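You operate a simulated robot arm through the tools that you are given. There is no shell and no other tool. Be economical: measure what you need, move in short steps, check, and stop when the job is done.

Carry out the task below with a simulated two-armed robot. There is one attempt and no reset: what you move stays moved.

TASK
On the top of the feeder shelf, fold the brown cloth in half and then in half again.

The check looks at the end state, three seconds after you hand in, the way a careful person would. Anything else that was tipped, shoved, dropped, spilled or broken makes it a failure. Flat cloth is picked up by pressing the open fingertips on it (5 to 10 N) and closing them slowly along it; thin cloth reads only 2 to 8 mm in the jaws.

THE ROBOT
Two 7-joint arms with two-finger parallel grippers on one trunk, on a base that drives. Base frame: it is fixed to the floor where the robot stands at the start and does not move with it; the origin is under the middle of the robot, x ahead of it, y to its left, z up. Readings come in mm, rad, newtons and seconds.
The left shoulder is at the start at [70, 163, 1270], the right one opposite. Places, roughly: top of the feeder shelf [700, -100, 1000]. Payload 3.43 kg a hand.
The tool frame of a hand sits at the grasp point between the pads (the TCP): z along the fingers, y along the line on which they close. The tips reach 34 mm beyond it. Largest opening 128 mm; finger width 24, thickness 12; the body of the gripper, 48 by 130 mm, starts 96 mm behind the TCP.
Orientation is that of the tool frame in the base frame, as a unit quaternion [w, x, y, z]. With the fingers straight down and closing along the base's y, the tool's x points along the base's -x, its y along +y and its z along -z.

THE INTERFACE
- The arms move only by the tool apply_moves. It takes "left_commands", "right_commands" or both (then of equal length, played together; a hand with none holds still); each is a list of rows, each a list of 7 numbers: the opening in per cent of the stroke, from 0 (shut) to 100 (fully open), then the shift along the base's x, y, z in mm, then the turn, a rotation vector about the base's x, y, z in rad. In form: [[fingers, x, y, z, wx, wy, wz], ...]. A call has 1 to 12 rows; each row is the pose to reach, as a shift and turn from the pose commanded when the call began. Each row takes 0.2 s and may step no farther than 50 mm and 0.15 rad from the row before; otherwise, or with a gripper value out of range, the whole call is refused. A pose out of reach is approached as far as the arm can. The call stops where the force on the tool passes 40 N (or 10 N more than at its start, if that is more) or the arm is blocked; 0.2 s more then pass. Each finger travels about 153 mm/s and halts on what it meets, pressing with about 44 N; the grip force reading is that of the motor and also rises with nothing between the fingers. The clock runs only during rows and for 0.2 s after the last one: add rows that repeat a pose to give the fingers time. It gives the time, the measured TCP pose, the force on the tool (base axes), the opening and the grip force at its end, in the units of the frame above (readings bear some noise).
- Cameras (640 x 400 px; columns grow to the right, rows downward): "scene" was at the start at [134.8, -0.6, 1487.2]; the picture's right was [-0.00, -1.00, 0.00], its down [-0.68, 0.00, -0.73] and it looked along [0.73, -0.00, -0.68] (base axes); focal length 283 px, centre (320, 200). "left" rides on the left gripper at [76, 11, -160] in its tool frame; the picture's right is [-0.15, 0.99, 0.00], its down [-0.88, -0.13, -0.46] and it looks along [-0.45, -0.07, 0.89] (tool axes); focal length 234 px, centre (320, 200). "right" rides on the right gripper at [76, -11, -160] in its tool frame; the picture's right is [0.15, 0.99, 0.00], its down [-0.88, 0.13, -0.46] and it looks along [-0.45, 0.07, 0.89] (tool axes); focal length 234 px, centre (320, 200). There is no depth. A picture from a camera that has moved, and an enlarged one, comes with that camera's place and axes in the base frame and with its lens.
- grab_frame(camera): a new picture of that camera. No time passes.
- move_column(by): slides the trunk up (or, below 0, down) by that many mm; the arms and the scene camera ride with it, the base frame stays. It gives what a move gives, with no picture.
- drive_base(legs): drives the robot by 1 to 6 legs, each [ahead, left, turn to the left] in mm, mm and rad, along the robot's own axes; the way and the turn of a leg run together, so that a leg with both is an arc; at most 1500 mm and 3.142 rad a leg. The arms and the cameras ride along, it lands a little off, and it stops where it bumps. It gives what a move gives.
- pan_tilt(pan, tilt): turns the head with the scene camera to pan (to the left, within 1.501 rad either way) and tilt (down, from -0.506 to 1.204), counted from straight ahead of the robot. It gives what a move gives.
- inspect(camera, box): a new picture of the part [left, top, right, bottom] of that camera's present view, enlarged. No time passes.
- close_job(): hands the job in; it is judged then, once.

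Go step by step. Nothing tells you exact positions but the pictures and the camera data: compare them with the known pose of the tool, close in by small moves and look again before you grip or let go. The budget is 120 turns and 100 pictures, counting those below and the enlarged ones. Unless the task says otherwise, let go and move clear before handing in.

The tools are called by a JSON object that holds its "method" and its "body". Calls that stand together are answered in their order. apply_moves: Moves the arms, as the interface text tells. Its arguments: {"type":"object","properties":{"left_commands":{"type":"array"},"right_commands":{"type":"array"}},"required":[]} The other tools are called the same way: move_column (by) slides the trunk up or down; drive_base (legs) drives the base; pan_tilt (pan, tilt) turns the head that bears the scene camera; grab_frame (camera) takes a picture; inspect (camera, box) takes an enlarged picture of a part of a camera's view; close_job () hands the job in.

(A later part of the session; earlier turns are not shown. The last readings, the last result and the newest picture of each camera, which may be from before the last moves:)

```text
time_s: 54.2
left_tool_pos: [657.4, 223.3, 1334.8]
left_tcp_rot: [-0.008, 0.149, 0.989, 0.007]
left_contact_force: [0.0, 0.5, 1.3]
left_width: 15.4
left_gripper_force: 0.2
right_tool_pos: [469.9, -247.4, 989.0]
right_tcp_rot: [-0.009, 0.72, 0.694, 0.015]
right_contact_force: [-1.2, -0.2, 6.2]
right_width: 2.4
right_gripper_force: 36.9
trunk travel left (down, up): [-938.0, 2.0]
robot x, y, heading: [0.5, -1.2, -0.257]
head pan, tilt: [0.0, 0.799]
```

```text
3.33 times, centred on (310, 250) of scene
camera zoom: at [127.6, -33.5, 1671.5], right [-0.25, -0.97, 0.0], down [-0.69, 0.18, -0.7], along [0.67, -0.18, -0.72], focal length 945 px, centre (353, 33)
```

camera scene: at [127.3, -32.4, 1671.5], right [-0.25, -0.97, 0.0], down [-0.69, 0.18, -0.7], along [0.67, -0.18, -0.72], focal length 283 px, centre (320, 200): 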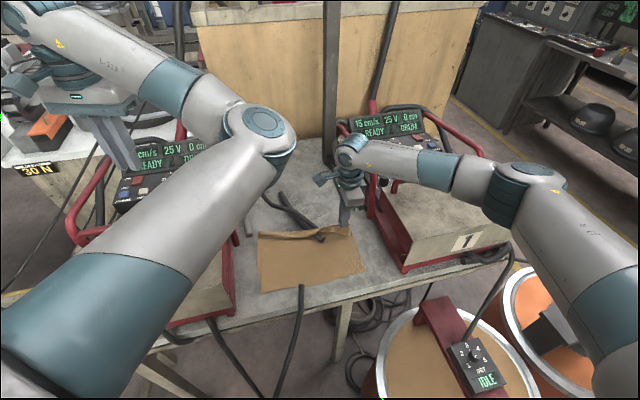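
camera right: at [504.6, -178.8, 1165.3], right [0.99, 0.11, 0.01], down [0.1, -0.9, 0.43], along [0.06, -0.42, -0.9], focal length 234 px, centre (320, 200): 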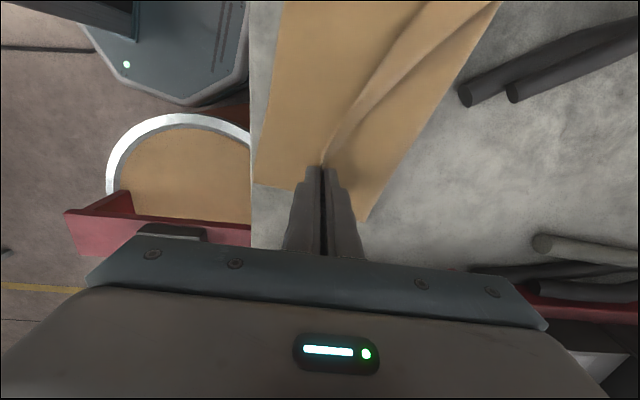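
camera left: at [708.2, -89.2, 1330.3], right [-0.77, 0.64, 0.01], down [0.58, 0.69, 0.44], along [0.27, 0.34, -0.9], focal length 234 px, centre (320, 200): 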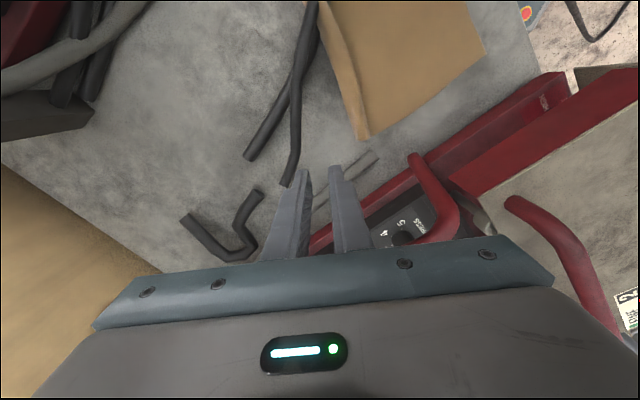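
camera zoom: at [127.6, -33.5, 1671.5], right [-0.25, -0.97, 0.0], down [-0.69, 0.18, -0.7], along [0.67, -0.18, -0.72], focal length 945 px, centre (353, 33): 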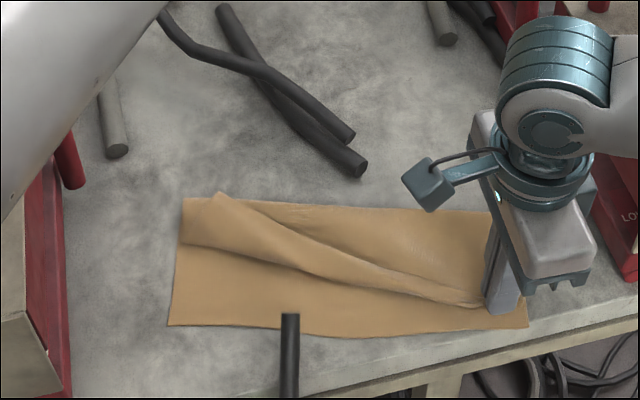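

Placed. I'll release with a small opening and rise.

{"method": "apply_moves", "body": {"right_commands": [[6, 0, 0, 0, 0, 0, 0], [12, 0, 0, 0, 0, 0, 0], [12, 0, 0, 10, 0, 0, 0], [12, 0, 0, 30, 0, 0, 0], [12, 20, 20, 60, 0, 0, 0], [12, 40, 50, 90, 0, 0, 0], [12, 60, 80, 110, 0, 0, 0], [12, 80, 120, 130, 0, 0, 0]]}}

{"method": "inspect", "body": {"camera": "scene", "box": [220, 190, 400, 310]}}

{"method": "grab_frame", "body": {"camera": "right"}}

```text
time_s: 56.0
left_tool_pos: [659.4, 225.5, 1333.1]
left_tcp_rot: [-0.008, 0.148, 0.989, 0.006]
left_contact_force: [0.0, -0.1, 0.5]
left_width: 15.5
left_gripper_force: 0.1
right_tool_pos: [549.8, -126.1, 1119.3]
right_tcp_rot: [-0.008, 0.72, 0.694, 0.013]
right_contact_force: [0.3, 0.8, -0.4]
right_width: 15.4
right_gripper_force: 0.1
trunk travel left (down, up): [-938.0, 2.0]
robot x, y, heading: [1.5, -2.1, -0.255]
head pan, tilt: [0.0, 0.799]
```

```text
3.33 times, centred on (310, 250) of scene
camera zoom: at [129.7, -30.7, 1671.2], right [-0.25, -0.97, 0.0], down [-0.69, 0.18, -0.7], along [0.67, -0.18, -0.72], focal length 945 px, centre (353, 33)
```

zoom: 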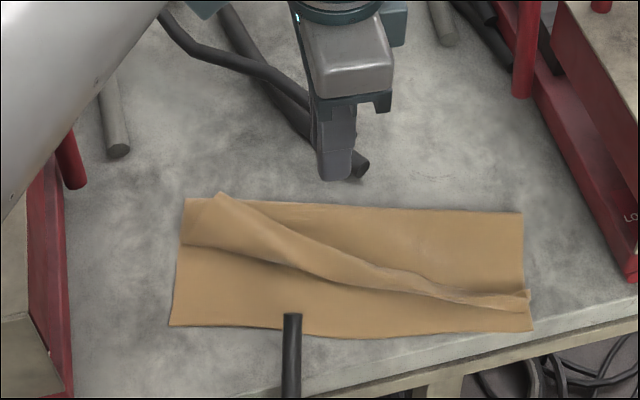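

```text
34 pictures are left
camera right: at [540.3, -53.6, 1281.2], right [0.99, 0.11, 0.01], down [0.1, -0.9, 0.43], along [0.06, -0.43, -0.9], focal length 234 px, centre (320, 200)
```

right: 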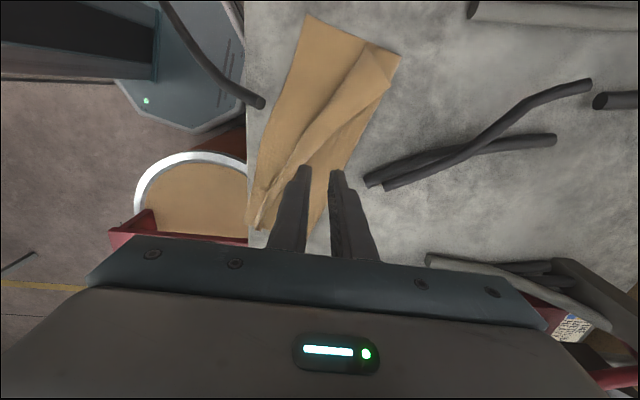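

Next I'll bring the left part of the flap forward. I'll position the right hand above the flap's left corner (~(590,−15)) and look closely.

{"method": "apply_moves", "body": {"right_commands": [[14, 10, 25, 0, 0, 0, 0], [20, 20, 50, -10, 0, 0, 0], [24, 30, 75, -30, 0, 0, 0], [24, 40, 100, -50, 0, 0, 0], [24, 42, 105, -75, 0, 0, 0]]}}

{"method": "grab_frame", "body": {"camera": "right"}}

{"method": "inspect", "body": {"camera": "scene", "box": [220, 190, 400, 310]}}

```text
time_s: 57.2
left_tool_pos: [657.8, 223.9, 1334.2]
left_tcp_rot: [-0.009, 0.148, 0.989, 0.007]
left_contact_force: [0.3, 0.1, -0.6]
left_width: 15.3
left_gripper_force: 0.2
right_tool_pos: [591.6, -21.8, 1044.2]
right_tcp_rot: [-0.009, 0.72, 0.694, 0.013]
right_contact_force: [-0.3, -0.9, 0.3]
right_width: 31.0
right_gripper_force: 0.0
trunk travel left (down, up): [-938.0, 2.0]
robot x, y, heading: [2.1, -1.6, -0.259]
head pan, tilt: [0.0, 0.799]
```

```text
33 pictures are left
camera right: at [581.8, 49.6, 1205.9], right [0.99, 0.11, 0.01], down [0.1, -0.9, 0.43], along [0.06, -0.42, -0.9], focal length 234 px, centre (320, 200)
```

right: 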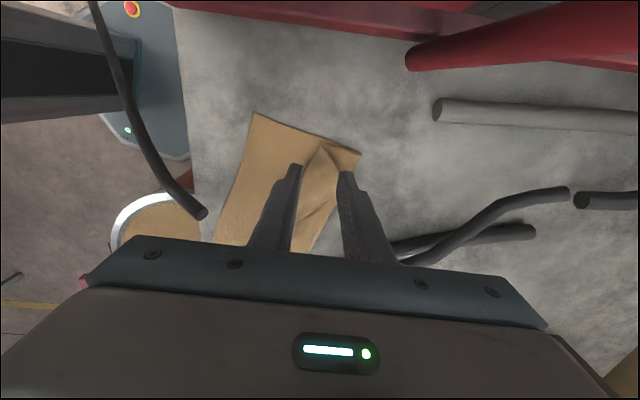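

```text
3.33 times, centred on (310, 250) of scene
camera zoom: at [129.0, -33.5, 1671.3], right [-0.25, -0.97, 0.0], down [-0.69, 0.18, -0.7], along [0.67, -0.18, -0.72], focal length 945 px, centre (353, 33)
```

zoom: 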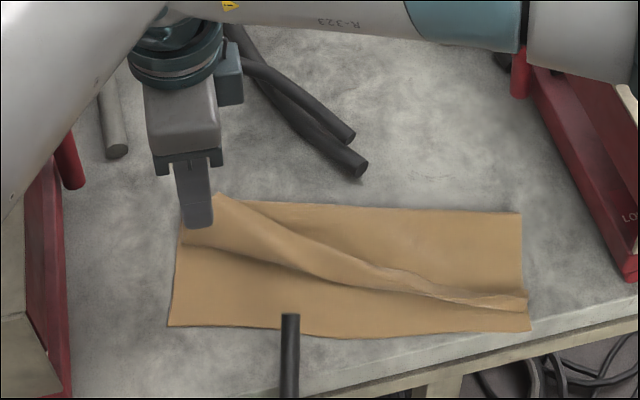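

{"method": "inspect", "body": {"camera": "right", "box": [210, 100, 390, 260]}}

```text
2.50 times, centred on (300, 180) of right
camera zoom: at [581.8, 49.6, 1205.9], right [0.99, 0.11, 0.01], down [0.1, -0.9, 0.43], along [0.06, -0.42, -0.9], focal length 585 px, centre (370, 250)
```

zoom: 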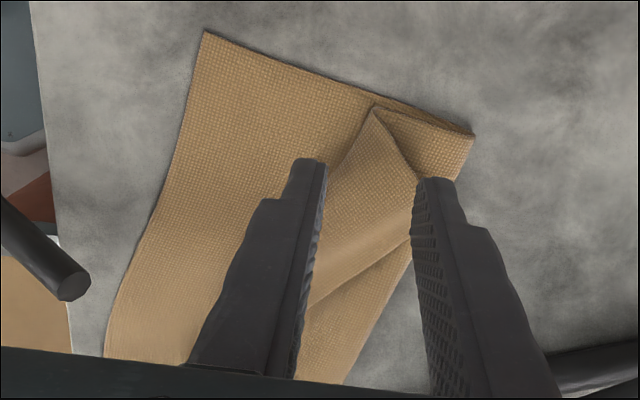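

I can make out the flap's corner at about (593,0), which needs to go to (521,22). I'll descend to pinch the flap near its corner.

{"method": "apply_moves", "body": {"right_commands": [[22, -2, 4, -20, 0, 0, 0], [22, -3, 8, -40, 0, 0, 0], [22, -3, 8, -50, 0, 0, 0], [22, -3, 8, -53, 0, 0, 0], [22, -3, 8, -53, 0, 0, 0]]}}

{"method": "inspect", "body": {"camera": "right", "box": [210, 100, 390, 260]}}

```text
time_s: 58.4
left_tool_pos: [658.2, 223.4, 1333.5]
left_tcp_rot: [-0.008, 0.147, 0.989, 0.007]
left_contact_force: [0.3, 0.0, 0.6]
left_width: 15.3
left_gripper_force: 0.0
right_tool_pos: [588.9, -14.6, 991.0]
right_tcp_rot: [-0.01, 0.72, 0.694, 0.015]
right_contact_force: [0.2, -0.7, -0.6]
right_width: 28.1
right_gripper_force: 0.1
trunk travel left (down, up): [-938.0, 2.0]
robot x, y, heading: [-0.4, 0.2, -0.256]
head pan, tilt: [0.0, 0.799]
```

```text
2.50 times, centred on (300, 180) of right
camera zoom: at [580.0, 56.3, 1152.5], right [0.99, 0.11, 0.01], down [0.1, -0.9, 0.43], along [0.06, -0.42, -0.9], focal length 585 px, centre (370, 250)
```

zoom: 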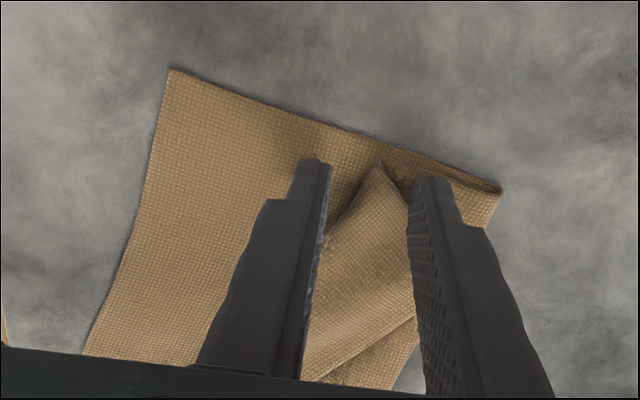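

The fingers straddle the raised flap corner without pressing on the base layer, so I'll close here.

{"method": "apply_moves", "body": {"right_commands": [[18, 0, 0, -1, 0, 0, 0], [14, 0, 0, -2, 0, 0, 0], [10, 0, 0, -2, 0, 0, 0], [6, 0, 0, -2, 0, 0, 0], [2, 0, 0, -2, 0, 0, 0], [0, 0, 0, -2, 0, 0, 0], [0, 0, 0, -2, 0, 0, 0], [0, 0, 0, -2, 0, 0, 0], [0, 0, 0, 6, 0, 0, 0], [0, 0, 0, 14, 0, 0, 0]]}}

{"method": "inspect", "body": {"camera": "right", "box": [210, 100, 390, 260]}}

```text
time_s: 60.6
left_tool_pos: [657.8, 223.6, 1333.8]
left_tcp_rot: [-0.007, 0.148, 0.989, 0.006]
left_contact_force: [-0.6, -0.1, -0.4]
left_width: 15.2
left_gripper_force: 0.0
right_tool_pos: [588.5, -15.3, 1004.9]
right_tcp_rot: [-0.009, 0.72, 0.694, 0.014]
right_contact_force: [0.0, 0.7, 0.3]
right_width: 2.1
right_gripper_force: 37.1
trunk travel left (down, up): [-938.0, 2.0]
robot x, y, heading: [0.9, -1.3, -0.258]
head pan, tilt: [0.0, 0.799]
```

```text
2.50 times, centred on (300, 180) of right
camera zoom: at [579.6, 56.8, 1166.7], right [0.99, 0.11, 0.01], down [0.1, -0.9, 0.43], along [0.06, -0.42, -0.9], focal length 585 px, centre (370, 250)
```

zoom: 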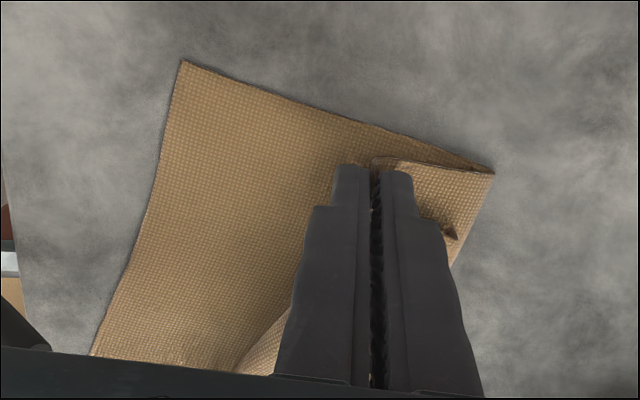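

Flap gripped and base undisturbed. I'll carry it to the near-left corner.

{"method": "apply_moves", "body": {"right_commands": [[0, -8, 3, 15, 0, 0, 0], [0, -20, 6, 25, 0, 0, 0], [0, -34, 10, 28, 0, 0, 0], [0, -48, 15, 22, 0, 0, 0], [0, -60, 19, 10, 0, 0, 0], [0, -67, 21, -4, 0, 0, 0], [0, -67, 21, -8, 0, 0, 0]]}}

{"method": "inspect", "body": {"camera": "scene", "box": [220, 190, 400, 310]}}

{"method": "grab_frame", "body": {"camera": "right"}}

```text
time_s: 62.2
left_tool_pos: [658.2, 223.1, 1333.9]
left_tcp_rot: [-0.008, 0.148, 0.989, 0.006]
left_contact_force: [0.1, 0.2, -0.2]
left_width: 15.3
left_gripper_force: 0.1
right_tool_pos: [521.2, 5.0, 996.3]
right_tcp_rot: [-0.009, 0.719, 0.695, 0.014]
right_contact_force: [0.3, -0.2, -0.7]
right_width: 2.2
right_gripper_force: 36.3
trunk travel left (down, up): [-938.0, 2.0]
robot x, y, heading: [2.1, -0.1, -0.253]
head pan, tilt: [0.0, 0.799]
```

```text
3.33 times, centred on (310, 250) of scene
camera zoom: at [128.6, -33.9, 1671.3], right [-0.25, -0.97, 0.0], down [-0.69, 0.18, -0.7], along [0.67, -0.18, -0.72], focal length 945 px, centre (353, 33)
```

zoom: 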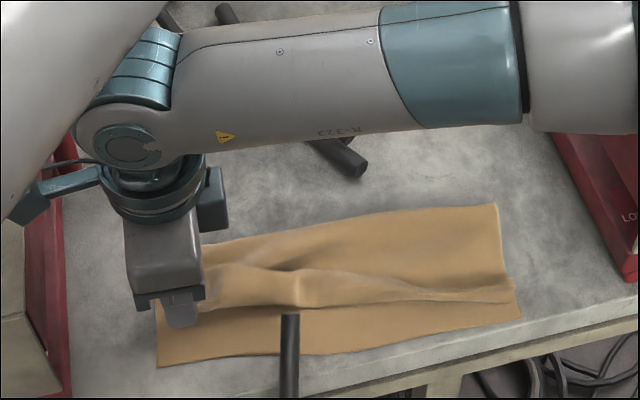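

```text
27 pictures are left
camera right: at [511.7, 77.0, 1157.9], right [0.99, 0.11, 0.01], down [0.1, -0.9, 0.43], along [0.06, -0.42, -0.9], focal length 234 px, centre (320, 200)
```

right: 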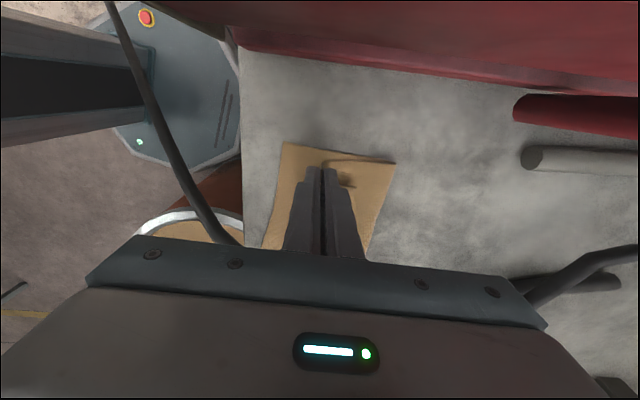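

The cloth slid a little and the flap edge is about 33 mm short of the near-left corner. I'll carry it the rest of the way and lay it down.

{"method": "apply_moves", "body": {"right_commands": [[0, -4, 2, 12, 0, 0, 0], [0, -12, 5, 18, 0, 0, 0], [0, -22, 8, 14, 0, 0, 0], [0, -30, 11, 4, 0, 0, 0], [0, -32, 12, -6, 0, 0, 0], [0, -32, 12, -6, 0, 0, 0]]}}

{"method": "inspect", "body": {"camera": "right", "box": [210, 100, 430, 260]}}

```text
time_s: 63.6
left_tool_pos: [658.0, 223.6, 1334.5]
left_tcp_rot: [-0.008, 0.148, 0.989, 0.006]
left_contact_force: [0.1, -0.1, -0.8]
left_width: 15.2
left_gripper_force: 0.0
right_tool_pos: [489.4, 19.5, 989.3]
right_tcp_rot: [-0.009, 0.719, 0.695, 0.014]
right_contact_force: [-0.4, -0.2, -0.6]
right_width: 2.4
right_gripper_force: 36.7
trunk travel left (down, up): [-938.0, 2.0]
robot x, y, heading: [0.8, 0.2, -0.258]
head pan, tilt: [0.0, 0.799]
```

```text
2.50 times, centred on (320, 180) of right
camera zoom: at [480.1, 89.3, 1151.5], right [0.99, 0.11, 0.01], down [0.1, -0.9, 0.43], along [0.06, -0.42, -0.9], focal length 585 px, centre (320, 250)
```

zoom: 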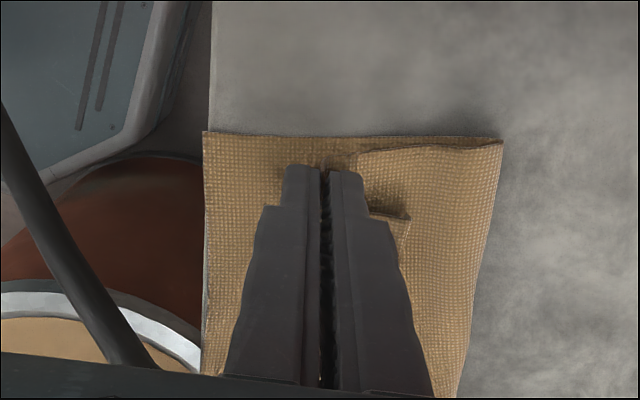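

{"method": "apply_moves", "body": {"right_commands": [[6, 0, 0, 0, 0, 0, 0], [10, 0, 0, 1, 0, 0, 0], [10, 0, 0, 15, 0, 0, 0], [10, 10, -10, 40, 0, 0, 0], [10, 30, -40, 80, 0, 0, 0], [10, 60, -60, 120, 0, 0, 0], [10, 90, -60, 160, 0, 0, 0]]}}

{"method": "inspect", "body": {"camera": "right", "box": [150, 0, 400, 240]}}

{"method": "inspect", "body": {"camera": "scene", "box": [230, 210, 390, 310]}}

```text
refused: row 5 steps farther than a row can; nothing moved
```

```text
1.67 times, centred on (275, 120) of right
camera zoom: at [480.1, 89.3, 1151.5], right [0.99, 0.11, 0.01], down [0.1, -0.9, 0.43], along [0.06, -0.42, -0.9], focal length 390 px, centre (395, 333)
```

zoom: 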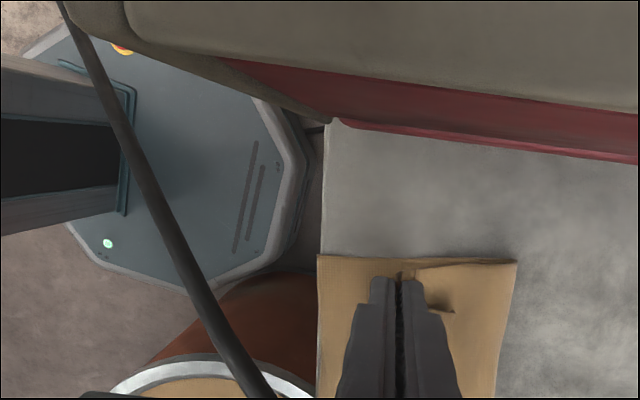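

```text
4.00 times, centred on (310, 260) of scene
camera zoom: at [128.5, -34.0, 1671.3], right [-0.25, -0.97, 0.0], down [-0.69, 0.18, -0.7], along [0.67, -0.18, -0.72], focal length 1134 px, centre (360, -40)
```

zoom: 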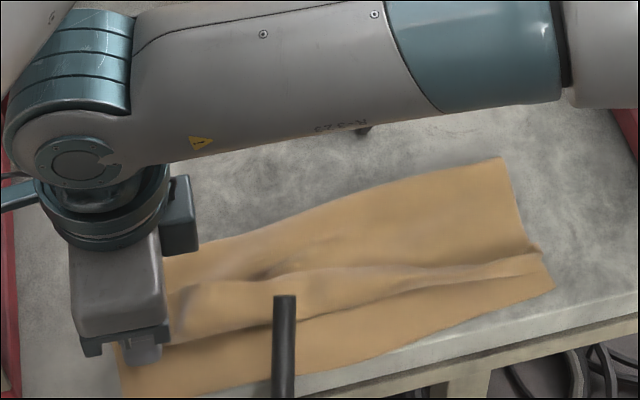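

I'll release gently and look at the layering.

{"method": "apply_moves", "body": {"right_commands": [[6, 0, 0, 0, 0, 0, 0], [10, 0, 0, 1, 0, 0, 0], [10, 0, 0, 15, 0, 0, 0], [10, 10, -10, 40, 0, 0, 0], [10, 25, -20, 80, 0, 0, 0], [10, 40, -30, 120, 0, 0, 0], [10, 60, -40, 160, 0, 0, 0]]}}

{"method": "grab_frame", "body": {"camera": "right"}}

```text
time_s: 65.2
left_tool_pos: [661.5, 222.2, 1348.8]
left_tcp_rot: [0.005, 0.147, 0.989, 0.006]
left_contact_force: [-0.4, 0.1, -0.3]
left_width: 15.5
left_gripper_force: 0.0
right_tool_pos: [532.3, -44.1, 1106.1]
right_tcp_rot: [0.002, 0.717, 0.697, -0.033]
right_contact_force: [0.3, -0.8, 0.3]
right_width: 12.8
right_gripper_force: 0.1
trunk travel left (down, up): [-938.0, 2.0]
robot x, y, heading: [-1.7, -0.5, -0.256]
head pan, tilt: [0.0, 0.799]
```

```text
23 pictures are left
camera right: at [530.4, 39.5, 1262.2], right [0.99, 0.12, -0.05], down [0.13, -0.86, 0.49], along [0.01, -0.5, -0.87], focal length 234 px, centre (320, 200)
```

right: 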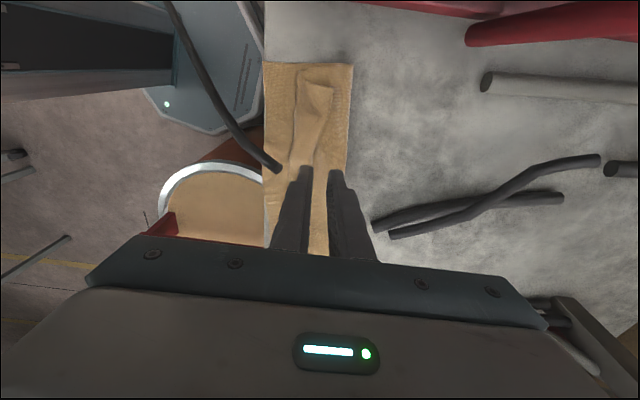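

{"method": "apply_moves", "body": {"right_commands": [[10, 20, -20, -15, 0, 0, 0], [10, 40, -50, -25, 0, 0, 0], [10, 60, -90, -25, 0, 0, 0], [10, 90, -120, -25, 0, 0, 0], [10, 120, -150, -25, 0, 0, 0]]}}

{"method": "inspect", "body": {"camera": "scene", "box": [230, 210, 390, 310]}}

```text
time_s: 66.4
left_tool_pos: [658.9, 223.8, 1334.1]
left_tcp_rot: [-0.008, 0.148, 0.989, 0.006]
left_contact_force: [0.1, 0.3, 0.4]
left_width: 15.4
left_gripper_force: 0.2
right_tool_pos: [672.4, -171.3, 1126.9]
right_tcp_rot: [-0.009, 0.719, 0.694, 0.014]
right_contact_force: [-0.4, -0.6, -0.5]
right_width: 12.8
right_gripper_force: 0.1
trunk travel left (down, up): [-938.0, 2.0]
robot x, y, heading: [-1.2, -2.1, -0.255]
head pan, tilt: [0.0, 0.799]
```

```text
4.00 times, centred on (310, 260) of scene
camera zoom: at [129.7, -34.2, 1671.2], right [-0.25, -0.97, 0.0], down [-0.69, 0.18, -0.7], along [0.67, -0.18, -0.72], focal length 1134 px, centre (360, -40)
```

zoom: 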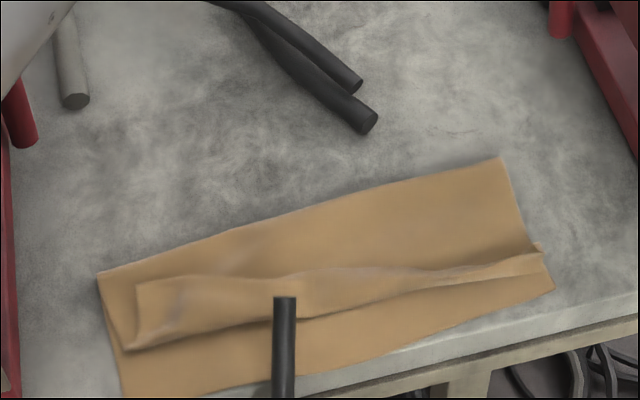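

I can now see that the strip on top is the far edge trailing back over the flap, so it needs flipping forward to the near edge. I'll rotate the right hand to close along y and approach the strip's free corner at about (520,12).

{"method": "apply_moves", "body": {"right_commands": [[10, -5, 5, -5, 0, 0, 0.145], [10, -10, 15, -10, 0, 0, 0.29], [10, -15, 25, -20, 0, 0, 0.435], [10, -25, 40, -30, 0, 0, 0.58], [10, -35, 55, -40, 0, 0, 0.725], [10, -50, 75, -50, 0, 0, 0.87], [14, -65, 95, -60, 0, 0, 1.01], [18, -80, 115, -70, 0, 0, 1.15], [22, -100, 140, -78, 0, 0, 1.29], [22, -120, 160, -84, 0, 0, 1.43], [22, -145, 180, -88, 0, 0, 1.55]]}}

{"method": "grab_frame", "body": {"camera": "right"}}

```text
time_s: 68.8
left_tool_pos: [657.0, 224.4, 1333.9]
left_tcp_rot: [-0.008, 0.148, 0.989, 0.006]
left_contact_force: [-0.2, -0.2, -0.5]
left_width: 15.3
left_gripper_force: 0.1
right_tool_pos: [524.5, 9.2, 1036.7]
right_tcp_rot: [-0.016, 0.027, 0.999, 0.005]
right_contact_force: [-0.2, -0.1, -0.1]
right_width: 27.9
right_gripper_force: 0.0
trunk travel left (down, up): [-938.0, 2.0]
robot x, y, heading: [-1.8, -0.9, -0.26]
head pan, tilt: [0.0, 0.799]
```

```text
21 pictures are left
camera right: at [454.0, 1.8, 1198.8], right [-0.09, 1.0, 0.01], down [0.9, 0.08, 0.43], along [0.43, 0.05, -0.9], focal length 234 px, centre (320, 200)
```

right: 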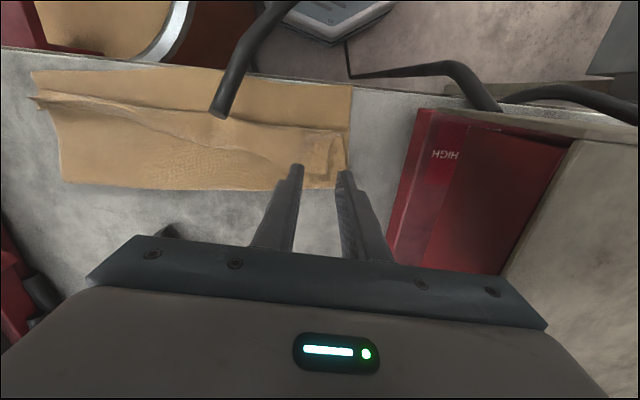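

{"method": "inspect", "body": {"camera": "right", "box": [220, 70, 380, 210]}}

```text
2.86 times, centred on (300, 140) of right
camera zoom: at [454.0, 1.8, 1198.8], right [-0.09, 1.0, 0.01], down [0.9, 0.08, 0.43], along [0.43, 0.05, -0.9], focal length 669 px, centre (377, 371)
```

zoom: 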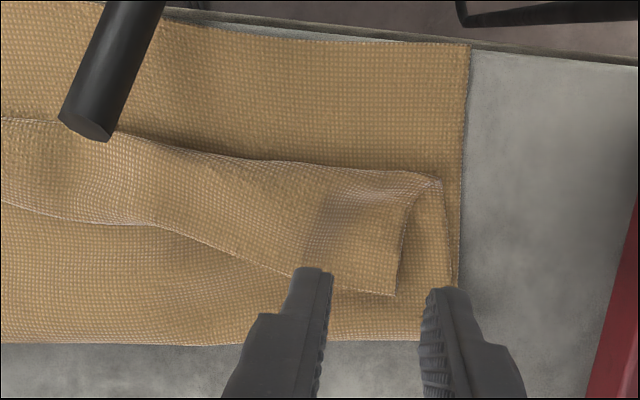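

I have a clear view now: free corner at (535,19), flap fold at x≈493, near edge x≈450. I'll press lightly on the strip at (528,3) and pinch along y.

{"method": "apply_moves", "body": {"right_commands": [[16, 3, -3, -15, 0, 0, 0], [16, 4, -6, -30, 0, 0, 0], [16, 4, -6, -38, 0, 0, 0], [16, 4, -6, -42, 0, 0, 0], [16, 4, -6, -42, 0, 0, 0]]}}

{"method": "apply_moves", "body": {"right_commands": [[16, 0, 0, -2, 0, 0, 0], [16, 0, 0, -3, 0, 0, 0], [16, 0, 0, -3, 0, 0, 0]]}}

```text
time_s: 70.0
left_tool_pos: [658.8, 222.8, 1333.6]
left_tcp_rot: [-0.008, 0.148, 0.989, 0.007]
left_contact_force: [-0.4, 0.1, -0.6]
left_width: 15.3
left_gripper_force: 0.1
right_tool_pos: [530.0, 1.9, 994.5]
right_tcp_rot: [-0.017, 0.028, 0.999, 0.004]
right_contact_force: [0.5, 0.0, -0.3]
right_width: 20.4
right_gripper_force: 0.2
trunk travel left (down, up): [-938.0, 2.0]
robot x, y, heading: [-1.3, -3.2, -0.257]
head pan, tilt: [0.0, 0.799]
```

```text
time_s: 70.8
left_tool_pos: [657.7, 223.0, 1333.9]
left_tcp_rot: [-0.009, 0.148, 0.989, 0.006]
left_contact_force: [-0.3, -0.3, 0.0]
left_width: 15.3
left_gripper_force: 0.0
right_tool_pos: [528.5, 2.0, 991.6]
right_tcp_rot: [-0.016, 0.028, 0.999, 0.004]
right_contact_force: [0.2, -0.2, -1.1]
right_width: 20.7
right_gripper_force: 0.0
trunk travel left (down, up): [-938.0, 2.0]
robot x, y, heading: [0.3, -4.3, -0.256]
head pan, tilt: [0.0, 0.799]
```

{"method": "apply_moves", "body": {"right_commands": [[16, 0, 0, -1.5, 0, 0, 0], [16, 0, 0, -2, 0, 0, 0], [16, 0, 0, -2, 0, 0, 0]]}}

```text
time_s: 71.6
left_tool_pos: [658.6, 222.2, 1334.3]
left_tcp_rot: [-0.008, 0.148, 0.989, 0.007]
left_contact_force: [-0.3, 0.9, 0.7]
left_width: 15.7
left_gripper_force: 0.2
right_tool_pos: [528.7, 2.0, 989.7]
right_tcp_rot: [-0.017, 0.029, 0.999, 0.004]
right_contact_force: [0.3, 0.4, 0.8]
right_width: 20.5
right_gripper_force: 0.1
trunk travel left (down, up): [-938.0, 2.0]
robot x, y, heading: [-4.3, 0.8, -0.261]
head pan, tilt: [0.0, 0.799]
```

{"method": "apply_moves", "body": {"right_commands": [[16, 0, 0, -1.5, 0, 0, 0], [16, 0, 0, -1.5, 0, 0, 0]]}}

```text
time_s: 72.2
left_tool_pos: [659.2, 223.8, 1335.7]
left_tcp_rot: [-0.009, 0.148, 0.989, 0.007]
left_contact_force: [0.6, 0.2, 0.1]
left_width: 15.6
left_gripper_force: 0.0
right_tool_pos: [529.4, 1.3, 989.8]
right_tcp_rot: [-0.016, 0.028, 0.999, 0.004]
right_contact_force: [0.1, 0.5, 0.4]
right_width: 20.5
right_gripper_force: 0.0
trunk travel left (down, up): [-938.0, 2.0]
robot x, y, heading: [-0.3, -1.4, -0.254]
head pan, tilt: [0.0, 0.799]
```

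{"method": "apply_moves", "body": {"right_commands": [[16, 0, 0, -1.5, 0, 0, 0], [16, 0, 0, -1.5, 0, 0, 0]]}}

```text
time_s: 72.8
left_tool_pos: [658.1, 223.0, 1334.0]
left_tcp_rot: [-0.007, 0.147, 0.989, 0.006]
left_contact_force: [0.8, 0.2, -0.2]
left_width: 15.5
left_gripper_force: 0.0
right_tool_pos: [529.5, 1.0, 987.3]
right_tcp_rot: [-0.017, 0.028, 0.999, 0.004]
right_contact_force: [-0.5, -0.2, 0.3]
right_width: 20.6
right_gripper_force: 0.1
trunk travel left (down, up): [-938.0, 2.0]
robot x, y, heading: [-0.8, 0.2, -0.258]
head pan, tilt: [0.0, 0.799]
```

{"method": "apply_moves", "body": {"right_commands": [[13, 0, 0, 0, 0, 0, 0], [10, 0, 0, 0, 0, 0, 0], [7, 0, 0, 0, 0, 0, 0], [4, 0, 0, 0, 0, 0, 0], [0, 0, 0, 0, 0, 0, 0], [0, 0, 0, 0, 0, 0, 0], [0, 0, 0, 0, 0, 0, 0], [0, 0, 0, 8, 0, 0, 0], [0, 0, 0, 18, 0, 0, 0]]}}

{"method": "inspect", "body": {"camera": "right", "box": [220, 70, 380, 210]}}

```text
time_s: 74.8
left_tool_pos: [657.9, 222.9, 1334.6]
left_tcp_rot: [-0.008, 0.147, 0.989, 0.006]
left_contact_force: [0.0, -1.0, -0.3]
left_width: 15.6
left_gripper_force: 0.1
right_tool_pos: [528.2, 3.1, 1005.1]
right_tcp_rot: [-0.016, 0.028, 0.999, 0.004]
right_contact_force: [1.0, -0.4, -0.3]
right_width: 2.0
right_gripper_force: 37.3
trunk travel left (down, up): [-938.0, 2.0]
robot x, y, heading: [3.3, -3.4, -0.256]
head pan, tilt: [0.0, 0.799]
```

```text
2.86 times, centred on (300, 140) of right
camera zoom: at [457.9, -5.5, 1167.2], right [-0.09, 1.0, 0.01], down [0.9, 0.08, 0.43], along [0.42, 0.05, -0.9], focal length 669 px, centre (377, 371)
```

zoom: 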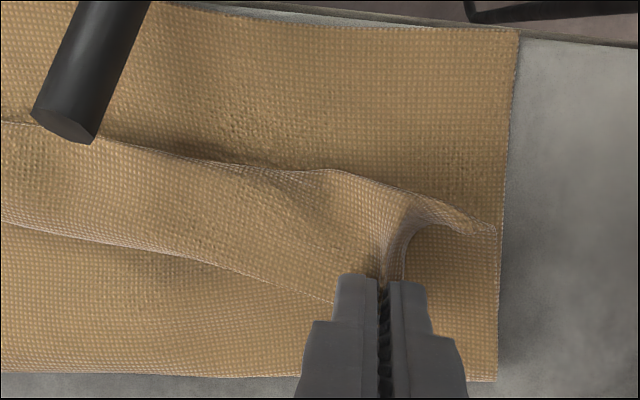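

Strip gripped. I'll flip it forward to the near edge.

{"method": "apply_moves", "body": {"right_commands": [[0, -6, 2, 12, 0, 0, 0], [0, -18, 4, 20, 0, 0, 0], [0, -32, 7, 22, 0, 0, 0], [0, -46, 10, 18, 0, 0, 0], [0, -58, 12, 8, 0, 0, 0], [0, -68, 14, -4, 0, 0, 0], [0, -74, 15, -14, 0, 0, 0], [0, -74, 15, -14, 0, 0, 0]]}}

{"method": "grab_frame", "body": {"camera": "right"}}

```text
time_s: 76.6
left_tool_pos: [657.3, 223.1, 1334.9]
left_tcp_rot: [-0.007, 0.148, 0.989, 0.006]
left_contact_force: [0.4, 0.5, -0.4]
left_width: 15.3
left_gripper_force: 0.1
right_tool_pos: [455.1, 18.9, 991.5]
right_tcp_rot: [-0.016, 0.028, 0.999, 0.004]
right_contact_force: [0.1, -0.5, 0.2]
right_width: 1.8
right_gripper_force: 36.2
trunk travel left (down, up): [-938.0, 2.0]
robot x, y, heading: [1.6, -0.5, -0.258]
head pan, tilt: [0.0, 0.799]
```

```text
18 pictures are left
camera right: at [384.8, 9.9, 1153.3], right [-0.09, 1.0, 0.01], down [0.9, 0.08, 0.43], along [0.42, 0.05, -0.9], focal length 234 px, centre (320, 200)
```

right: 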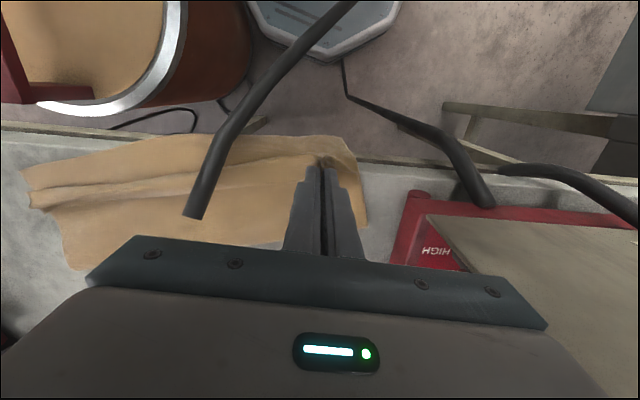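

The base layer dragged along again. I'll release and look from the scene camera.

{"method": "apply_moves", "body": {"right_commands": [[6, 0, 0, 0, 0, 0, 0], [12, 0, 0, 0, 0, 0, 0], [12, 0, 0, 12, 0, 0, 0], [12, 0, 0, 35, 0, 0, 0], [12, 30, -25, 45, 0, 0, 0], [12, 60, -60, 50, 0, 0, 0], [12, 90, -95, 55, 0, 0, 0], [12, 120, -130, 60, 0, 0, 0], [12, 155, -165, 65, 0, 0, 0], [12, 190, -200, 70, 0, 0, 0]]}}

{"method": "inspect", "body": {"camera": "scene", "box": [220, 210, 390, 330]}}

```text
time_s: 78.8
left_tool_pos: [659.0, 223.2, 1332.7]
left_tcp_rot: [-0.009, 0.148, 0.989, 0.007]
left_contact_force: [-0.8, 0.0, 0.2]
left_width: 15.5
left_gripper_force: 0.0
right_tool_pos: [644.8, -184.7, 1061.8]
right_tcp_rot: [-0.017, 0.029, 0.999, 0.005]
right_contact_force: [-0.2, 0.6, -0.2]
right_width: 15.5
right_gripper_force: 0.1
trunk travel left (down, up): [-938.0, 2.0]
robot x, y, heading: [0.6, -1.9, -0.256]
head pan, tilt: [0.0, 0.799]
```

```text
3.33 times, centred on (305, 270) of scene
camera zoom: at [129.2, -34.9, 1671.2], right [-0.25, -0.97, 0.0], down [-0.69, 0.18, -0.7], along [0.67, -0.18, -0.72], focal length 945 px, centre (370, -33)
```

zoom: 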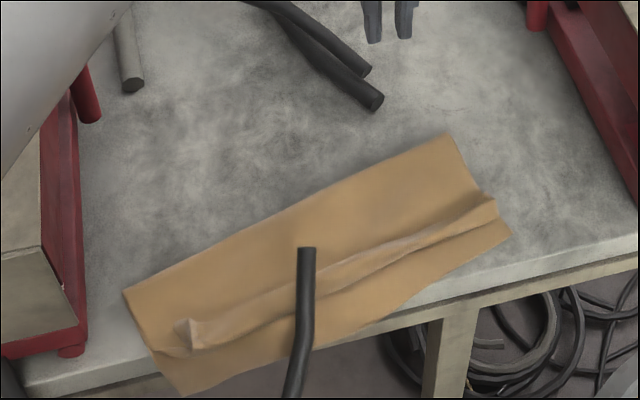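

The flap wants a vertical lift, not a drag. The left elbow limits headroom, so I'll swing the left hand outward and up first.

{"method": "apply_moves", "body": {"left_commands": [[12, 5, 22, 12, 0, 0, 0], [12, 10, 44, 24, 0, 0, 0], [12, 15, 66, 36, 0, 0, 0], [12, 20, 88, 48, 0, 0, 0], [12, 25, 110, 60, 0, 0, 0], [12, 30, 132, 72, 0, 0, 0], [12, 30, 154, 84, 0, 0, 0], [12, 30, 176, 96, 0, 0, 0]]}}

{"method": "grab_frame", "body": {"camera": "scene"}}

```text
time_s: 80.6
left_tool_pos: [686.7, 399.5, 1426.5]
left_tcp_rot: [-0.008, 0.148, 0.989, 0.006]
left_contact_force: [-0.8, -0.4, -0.4]
left_width: 15.1
left_gripper_force: 0.0
right_tool_pos: [643.1, -184.8, 1062.8]
right_tcp_rot: [-0.016, 0.028, 0.999, 0.004]
right_contact_force: [-0.5, 0.2, 0.1]
right_width: 15.4
right_gripper_force: 0.0
trunk travel left (down, up): [-938.0, 2.0]
robot x, y, heading: [-0.5, 2.3, -0.252]
head pan, tilt: [0.0, 0.799]
```

```text
16 pictures are left
camera scene: at [128.4, -32.3, 1671.3], right [-0.25, -0.97, 0.0], down [-0.69, 0.18, -0.7], along [0.67, -0.18, -0.72], focal length 283 px, centre (320, 200)
```

scene: 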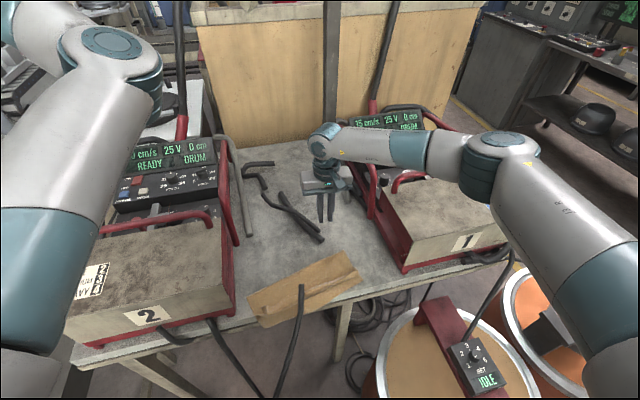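

The left arm is clear now. I'll return the right hand above the flap's left peak at (455,19).

{"method": "apply_moves", "body": {"right_commands": [[14, -27, 30, 0, 0, 0, 0], [14, -54, 60, 0, 0, 0, 0], [14, -81, 90, 0, 0, 0, 0], [14, -108, 120, 0, 0, 0, 0], [14, -135, 150, 0, 0, 0, 0], [14, -162, 180, -10, 0, 0, 0], [16, -186, 203, -30, 0, 0, 0]]}}

{"method": "inspect", "body": {"camera": "right", "box": [200, 70, 400, 230]}}

```text
time_s: 82.2
left_tool_pos: [686.9, 398.5, 1427.1]
left_tcp_rot: [-0.008, 0.147, 0.989, 0.006]
left_contact_force: [-1.1, -0.4, 0.7]
left_width: 15.6
left_gripper_force: 0.1
right_tool_pos: [456.7, 20.7, 1033.6]
right_tcp_rot: [-0.017, 0.029, 0.999, 0.005]
right_contact_force: [-0.3, 0.5, -0.1]
right_width: 20.3
right_gripper_force: 0.0
trunk travel left (down, up): [-938.0, 2.0]
robot x, y, heading: [0.5, -1.4, -0.255]
head pan, tilt: [0.0, 0.799]
```

```text
2.50 times, centred on (300, 150) of right
camera zoom: at [386.3, 12.9, 1195.7], right [-0.09, 1.0, 0.01], down [0.9, 0.08, 0.43], along [0.42, 0.05, -0.9], focal length 585 px, centre (370, 325)
```

zoom: 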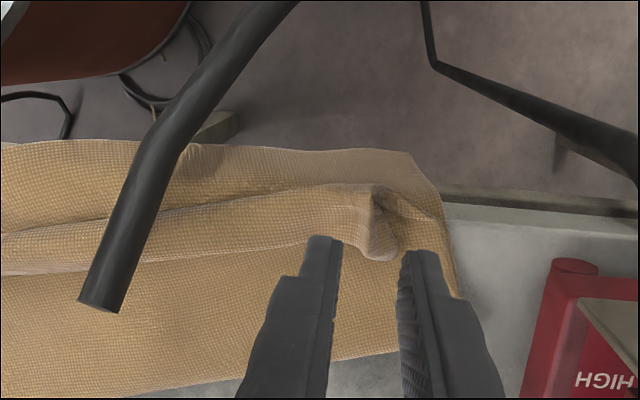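

The free-corner peak sits between the fingers. I'll pinch it, then lift straight up and back.

{"method": "apply_moves", "body": {"right_commands": [[16, 1, 4, -20, 0, 0, 0], [16, 1, 4, -38, 0, 0, 0], [16, 1, 4, -43, 0, 0, 0], [12, 1, 4, -44, 0, 0, 0], [8, 1, 4, -44, 0, 0, 0], [4, 1, 4, -44, 0, 0, 0], [0, 1, 4, -44, 0, 0, 0], [0, 1, 4, -44, 0, 0, 0], [0, 1, 4, -44, 0, 0, 0]]}}

{"method": "apply_moves", "body": {"right_commands": [[0, 8, 0, 20, 0, 0, 0], [0, 18, 2, 40, 0, 0, 0], [0, 30, 4, 60, 0, 0, 0], [0, 45, 6, 80, 0, 0, 0], [0, 60, 8, 92, 0, 0, 0], [0, 75, 8, 95, 0, 0, 0]]}}

{"method": "inspect", "body": {"camera": "scene", "box": [220, 190, 390, 330]}}

```text
time_s: 84.2
left_tool_pos: [687.0, 396.4, 1427.6]
left_tcp_rot: [-0.008, 0.147, 0.989, 0.007]
left_contact_force: [-0.5, -0.1, 0.1]
left_width: 15.3
left_gripper_force: 0.1
right_tool_pos: [459.0, 23.8, 988.0]
right_tcp_rot: [-0.017, 0.029, 0.999, 0.004]
right_contact_force: [-0.1, 0.8, 1.0]
right_width: 2.1
right_gripper_force: 37.2
trunk travel left (down, up): [-938.0, 2.0]
robot x, y, heading: [0.8, -2.4, -0.258]
head pan, tilt: [0.0, 0.799]
```

```text
time_s: 85.6
left_tool_pos: [687.0, 397.2, 1426.7]
left_tcp_rot: [-0.008, 0.148, 0.989, 0.007]
left_contact_force: [0.5, -0.1, -0.2]
left_width: 15.1
left_gripper_force: 0.1
right_tool_pos: [534.4, 33.0, 1082.5]
right_tcp_rot: [-0.016, 0.028, 0.999, 0.004]
right_contact_force: [-0.2, 0.4, 1.1]
right_width: 2.0
right_gripper_force: 36.5
trunk travel left (down, up): [-938.0, 2.0]
robot x, y, heading: [-0.3, 1.4, -0.252]
head pan, tilt: [0.0, 0.799]
```

```text
2.86 times, centred on (305, 260) of scene
camera zoom: at [128.9, -33.8, 1671.3], right [-0.25, -0.97, 0.0], down [-0.69, 0.18, -0.7], along [0.67, -0.18, -0.72], focal length 810 px, centre (363, 29)
```

zoom: 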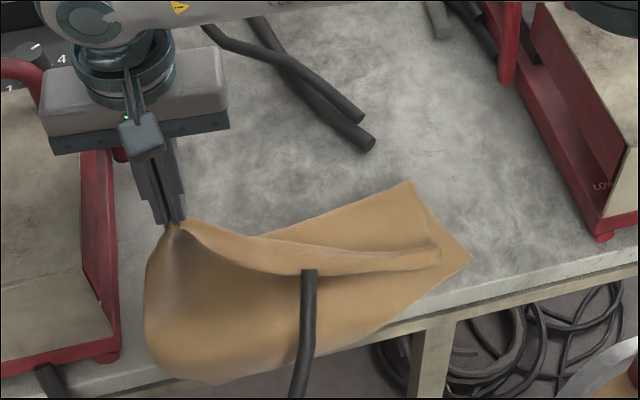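

The flap is fully lifted now. I'll pull it further away to draw the cloth back onto the shelf and straighten the left side, keeping clear of box 2's frame.

{"method": "apply_moves", "body": {"right_commands": [[0, 15, -8, 5, 0, 0, 0], [0, 32, -16, 5, 0, 0, 0], [0, 50, -24, 2, 0, 0, 0], [0, 68, -30, -4, 0, 0, 0], [0, 86, -36, -12, 0, 0, 0], [0, 104, -40, -22, 0, 0, 0], [0, 120, -41, -34, 0, 0, 0], [0, 130, -41, -45, 0, 0, 0]]}}

{"method": "inspect", "body": {"camera": "scene", "box": [220, 170, 390, 310]}}

```text
time_s: 87.4
left_tool_pos: [689.2, 397.9, 1426.7]
left_tcp_rot: [-0.007, 0.148, 0.989, 0.007]
left_contact_force: [0.7, -0.4, -0.4]
left_width: 15.3
left_gripper_force: 0.0
right_tool_pos: [663.9, -8.0, 1036.0]
right_tcp_rot: [-0.016, 0.027, 1.0, 0.004]
right_contact_force: [0.2, -0.2, -0.2]
right_width: 2.3
right_gripper_force: 37.2
trunk travel left (down, up): [-938.0, 2.0]
robot x, y, heading: [-3.0, -2.4, -0.259]
head pan, tilt: [0.0, 0.799]
```

```text
2.86 times, centred on (305, 240) of scene
camera zoom: at [128.9, -33.5, 1671.3], right [-0.25, -0.97, 0.0], down [-0.69, 0.18, -0.7], along [0.67, -0.18, -0.72], focal length 810 px, centre (363, 86)
```

zoom: 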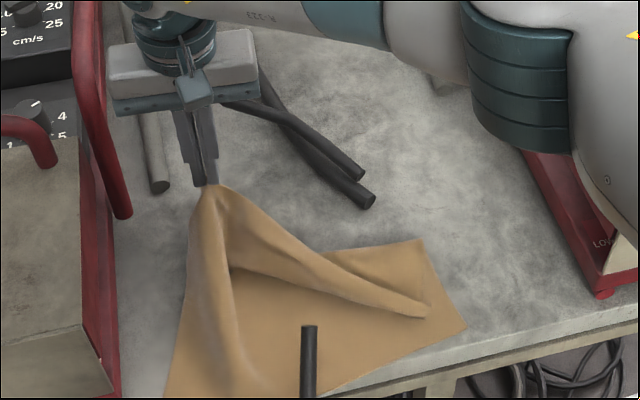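

The left side is stretched back, with the near edge now straight along x≈458. I'll fold it over in a high arc to the near-left corner.

{"method": "apply_moves", "body": {"right_commands": [[0, -6, 2, 28, 0, 0, 0], [0, -18, 6, 52, 0, 0, 0], [0, -39, 10, 70, 0, 0, 0], [0, -65, 15, 77, 0, 0, 0], [0, -92, 20, 75, 0, 0, 0], [0, -118, 25, 65, 0, 0, 0], [0, -143, 29, 45, 0, 0, 0], [0, -165, 32, 20, 0, 0, 0], [0, -183, 34, -5, 0, 0, 0], [0, -195, 35, -27, 0, 0, 0], [0, -199, 35, -42, 0, 0, 0], [0, -199, 35, -46, 0, 0, 0]]}}

{"method": "inspect", "body": {"camera": "right", "box": [100, 70, 400, 270]}}

```text
time_s: 90.0
left_tool_pos: [688.0, 397.5, 1427.1]
left_tcp_rot: [-0.008, 0.148, 0.989, 0.006]
left_contact_force: [0.3, -0.7, 0.6]
left_width: 15.4
left_gripper_force: 0.0
right_tool_pos: [465.4, 27.2, 992.0]
right_tcp_rot: [-0.017, 0.028, 0.999, 0.004]
right_contact_force: [-0.4, 0.5, 0.1]
right_width: 2.1
right_gripper_force: 36.8
trunk travel left (down, up): [-938.0, 2.0]
robot x, y, heading: [-1.6, 1.2, -0.254]
head pan, tilt: [0.0, 0.799]
```

```text
2.00 times, centred on (250, 170) of right
camera zoom: at [395.2, 18.9, 1153.7], right [-0.09, 1.0, 0.01], down [0.9, 0.08, 0.43], along [0.42, 0.05, -0.9], focal length 468 px, centre (460, 260)
```

zoom: 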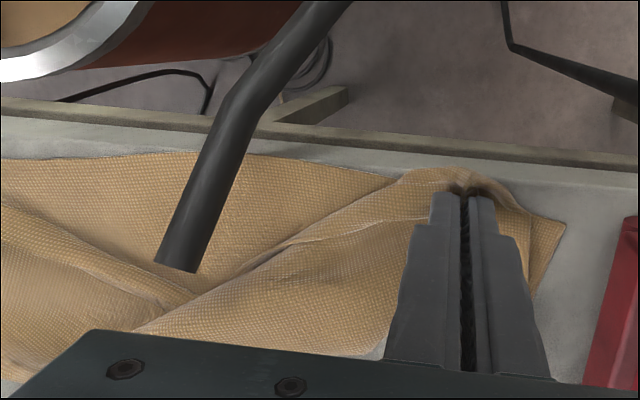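

The flap reaches the near edge, but the base corner lies further left, at y≈76. I'll lift slightly, shift left as far as box 2 safely allows, and let go.

{"method": "apply_moves", "body": {"right_commands": [[0, 0, 0, 14, 0, 0, 0], [0, 0, 4, 26, 0, 0, 0], [0, 0, 14, 28, 0, 0, 0], [0, 0, 24, 28, 0, 0, 0], [0, 0, 28, 24, 0, 0, 0], [0, 0, 28, 22, 0, 0, 0], [6, 0, 28, 22, 0, 0, 0], [12, 0, 28, 22, 0, 0, 0], [14, 0, 28, 26, 0, 0, 0], [14, 0, 20, 50, 0, 0, 0], [14, 0, 0, 70, 0, 0, 0], [14, 0, -30, 80, 0, 0, 0]]}}

{"method": "apply_moves", "body": {"right_commands": [[14, 30, -30, 0, 0, 0, 0], [14, 60, -60, 0, 0, 0, 0], [14, 90, -95, 0, 0, 0, 0], [14, 120, -130, 0, 0, 0, 0], [14, 150, -165, 0, 0, 0, 0], [14, 175, -200, -10, 0, 0, 0]]}}

{"method": "inspect", "body": {"camera": "scene", "box": [220, 190, 390, 310]}}

```text
time_s: 90.9
left_tool_pos: [686.2, 389.3, 1429.4]
left_tcp_rot: [-0.008, 0.149, 0.989, 0.007]
left_contact_force: [0.5, 0.9, -0.2]
left_width: 15.3
left_gripper_force: 0.1
right_tool_pos: [464.5, 26.4, 1019.1]
right_tcp_rot: [-0.015, 0.032, 0.999, -0.004]
right_contact_force: [-10.0, -42.1, 17.2]
right_width: 1.9
right_gripper_force: 36.8
trunk travel left (down, up): [-938.0, 2.0]
robot x, y, heading: [2.1, -3.0, -0.261]
head pan, tilt: [0.0, 0.799]
stopped in row 4 (right hand): the force on the tool passed its limit (the readings are from after the stop); the commanded pose is now the measured one
```

```text
time_s: 92.3
left_tool_pos: [687.8, 393.8, 1427.3]
left_tcp_rot: [-0.009, 0.149, 0.989, 0.007]
left_contact_force: [0.1, -0.2, 0.2]
left_width: 15.4
left_gripper_force: 0.2
right_tool_pos: [639.1, -164.9, 1007.0]
right_tcp_rot: [-0.017, 0.03, 0.999, 0.0]
right_contact_force: [0.2, -0.4, 0.0]
right_width: 18.1
right_gripper_force: 0.1
trunk travel left (down, up): [-938.0, 2.0]
robot x, y, heading: [-1.1, -3.3, -0.258]
head pan, tilt: [0.0, 0.799]
```

```text
3.33 times, centred on (305, 250) of scene
camera zoom: at [128.2, -36.7, 1671.3], right [-0.26, -0.97, 0.0], down [-0.69, 0.18, -0.7], along [0.67, -0.18, -0.72], focal length 945 px, centre (370, 33)
```

zoom: 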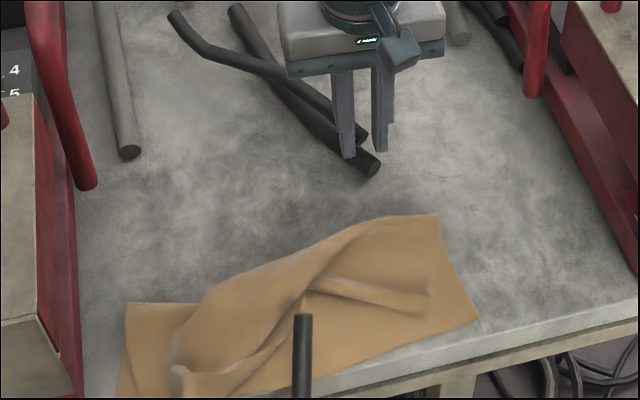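

The hand touched box 2's top edge, which is higher than I estimated, but the box shows no shift. I'll raise off the rods, tilt the hand so its body leans away from box 2, and return to the flap corner.

{"method": "apply_moves", "body": {"right_commands": [[14, 0, 0, 40, 0, 0, 0], [14, -20, 25, 60, 0.1, 0, 0], [14, -45, 55, 60, 0.2, 0, 0], [14, -70, 85, 60, 0.3, 0, 0], [14, -95, 115, 60, 0.4, 0, 0], [14, -120, 140, 60, 0.4, 0, 0], [18, -145, 165, 50, 0.4, 0, 0], [18, -170, 186, 33, 0.4, 0, 0]]}}

{"method": "inspect", "body": {"camera": "right", "box": [140, 70, 440, 260]}}

```text
time_s: 94.1
left_tool_pos: [687.3, 394.7, 1427.7]
left_tcp_rot: [-0.007, 0.15, 0.989, 0.006]
left_contact_force: [-0.7, -0.2, -0.9]
left_width: 15.5
left_gripper_force: 0.1
right_tool_pos: [469.3, 20.7, 1041.1]
right_tcp_rot: [-0.022, 0.027, 0.979, 0.198]
right_contact_force: [0.0, 0.5, 0.6]
right_width: 23.0
right_gripper_force: 0.1
trunk travel left (down, up): [-938.0, 2.0]
robot x, y, heading: [-1.2, -6.9, -0.258]
head pan, tilt: [0.0, 0.799]
```

```text
2.11 times, centred on (290, 165) of right
camera zoom: at [399.3, -47.9, 1187.4], right [-0.08, 0.92, 0.39], down [0.9, -0.1, 0.42], along [0.42, 0.39, -0.82], focal length 493 px, centre (383, 274)
```

zoom: 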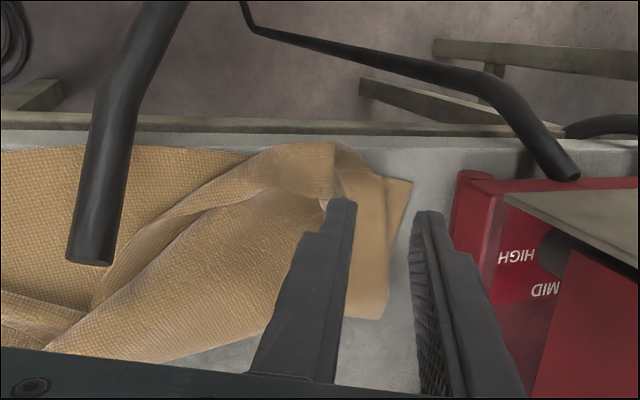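

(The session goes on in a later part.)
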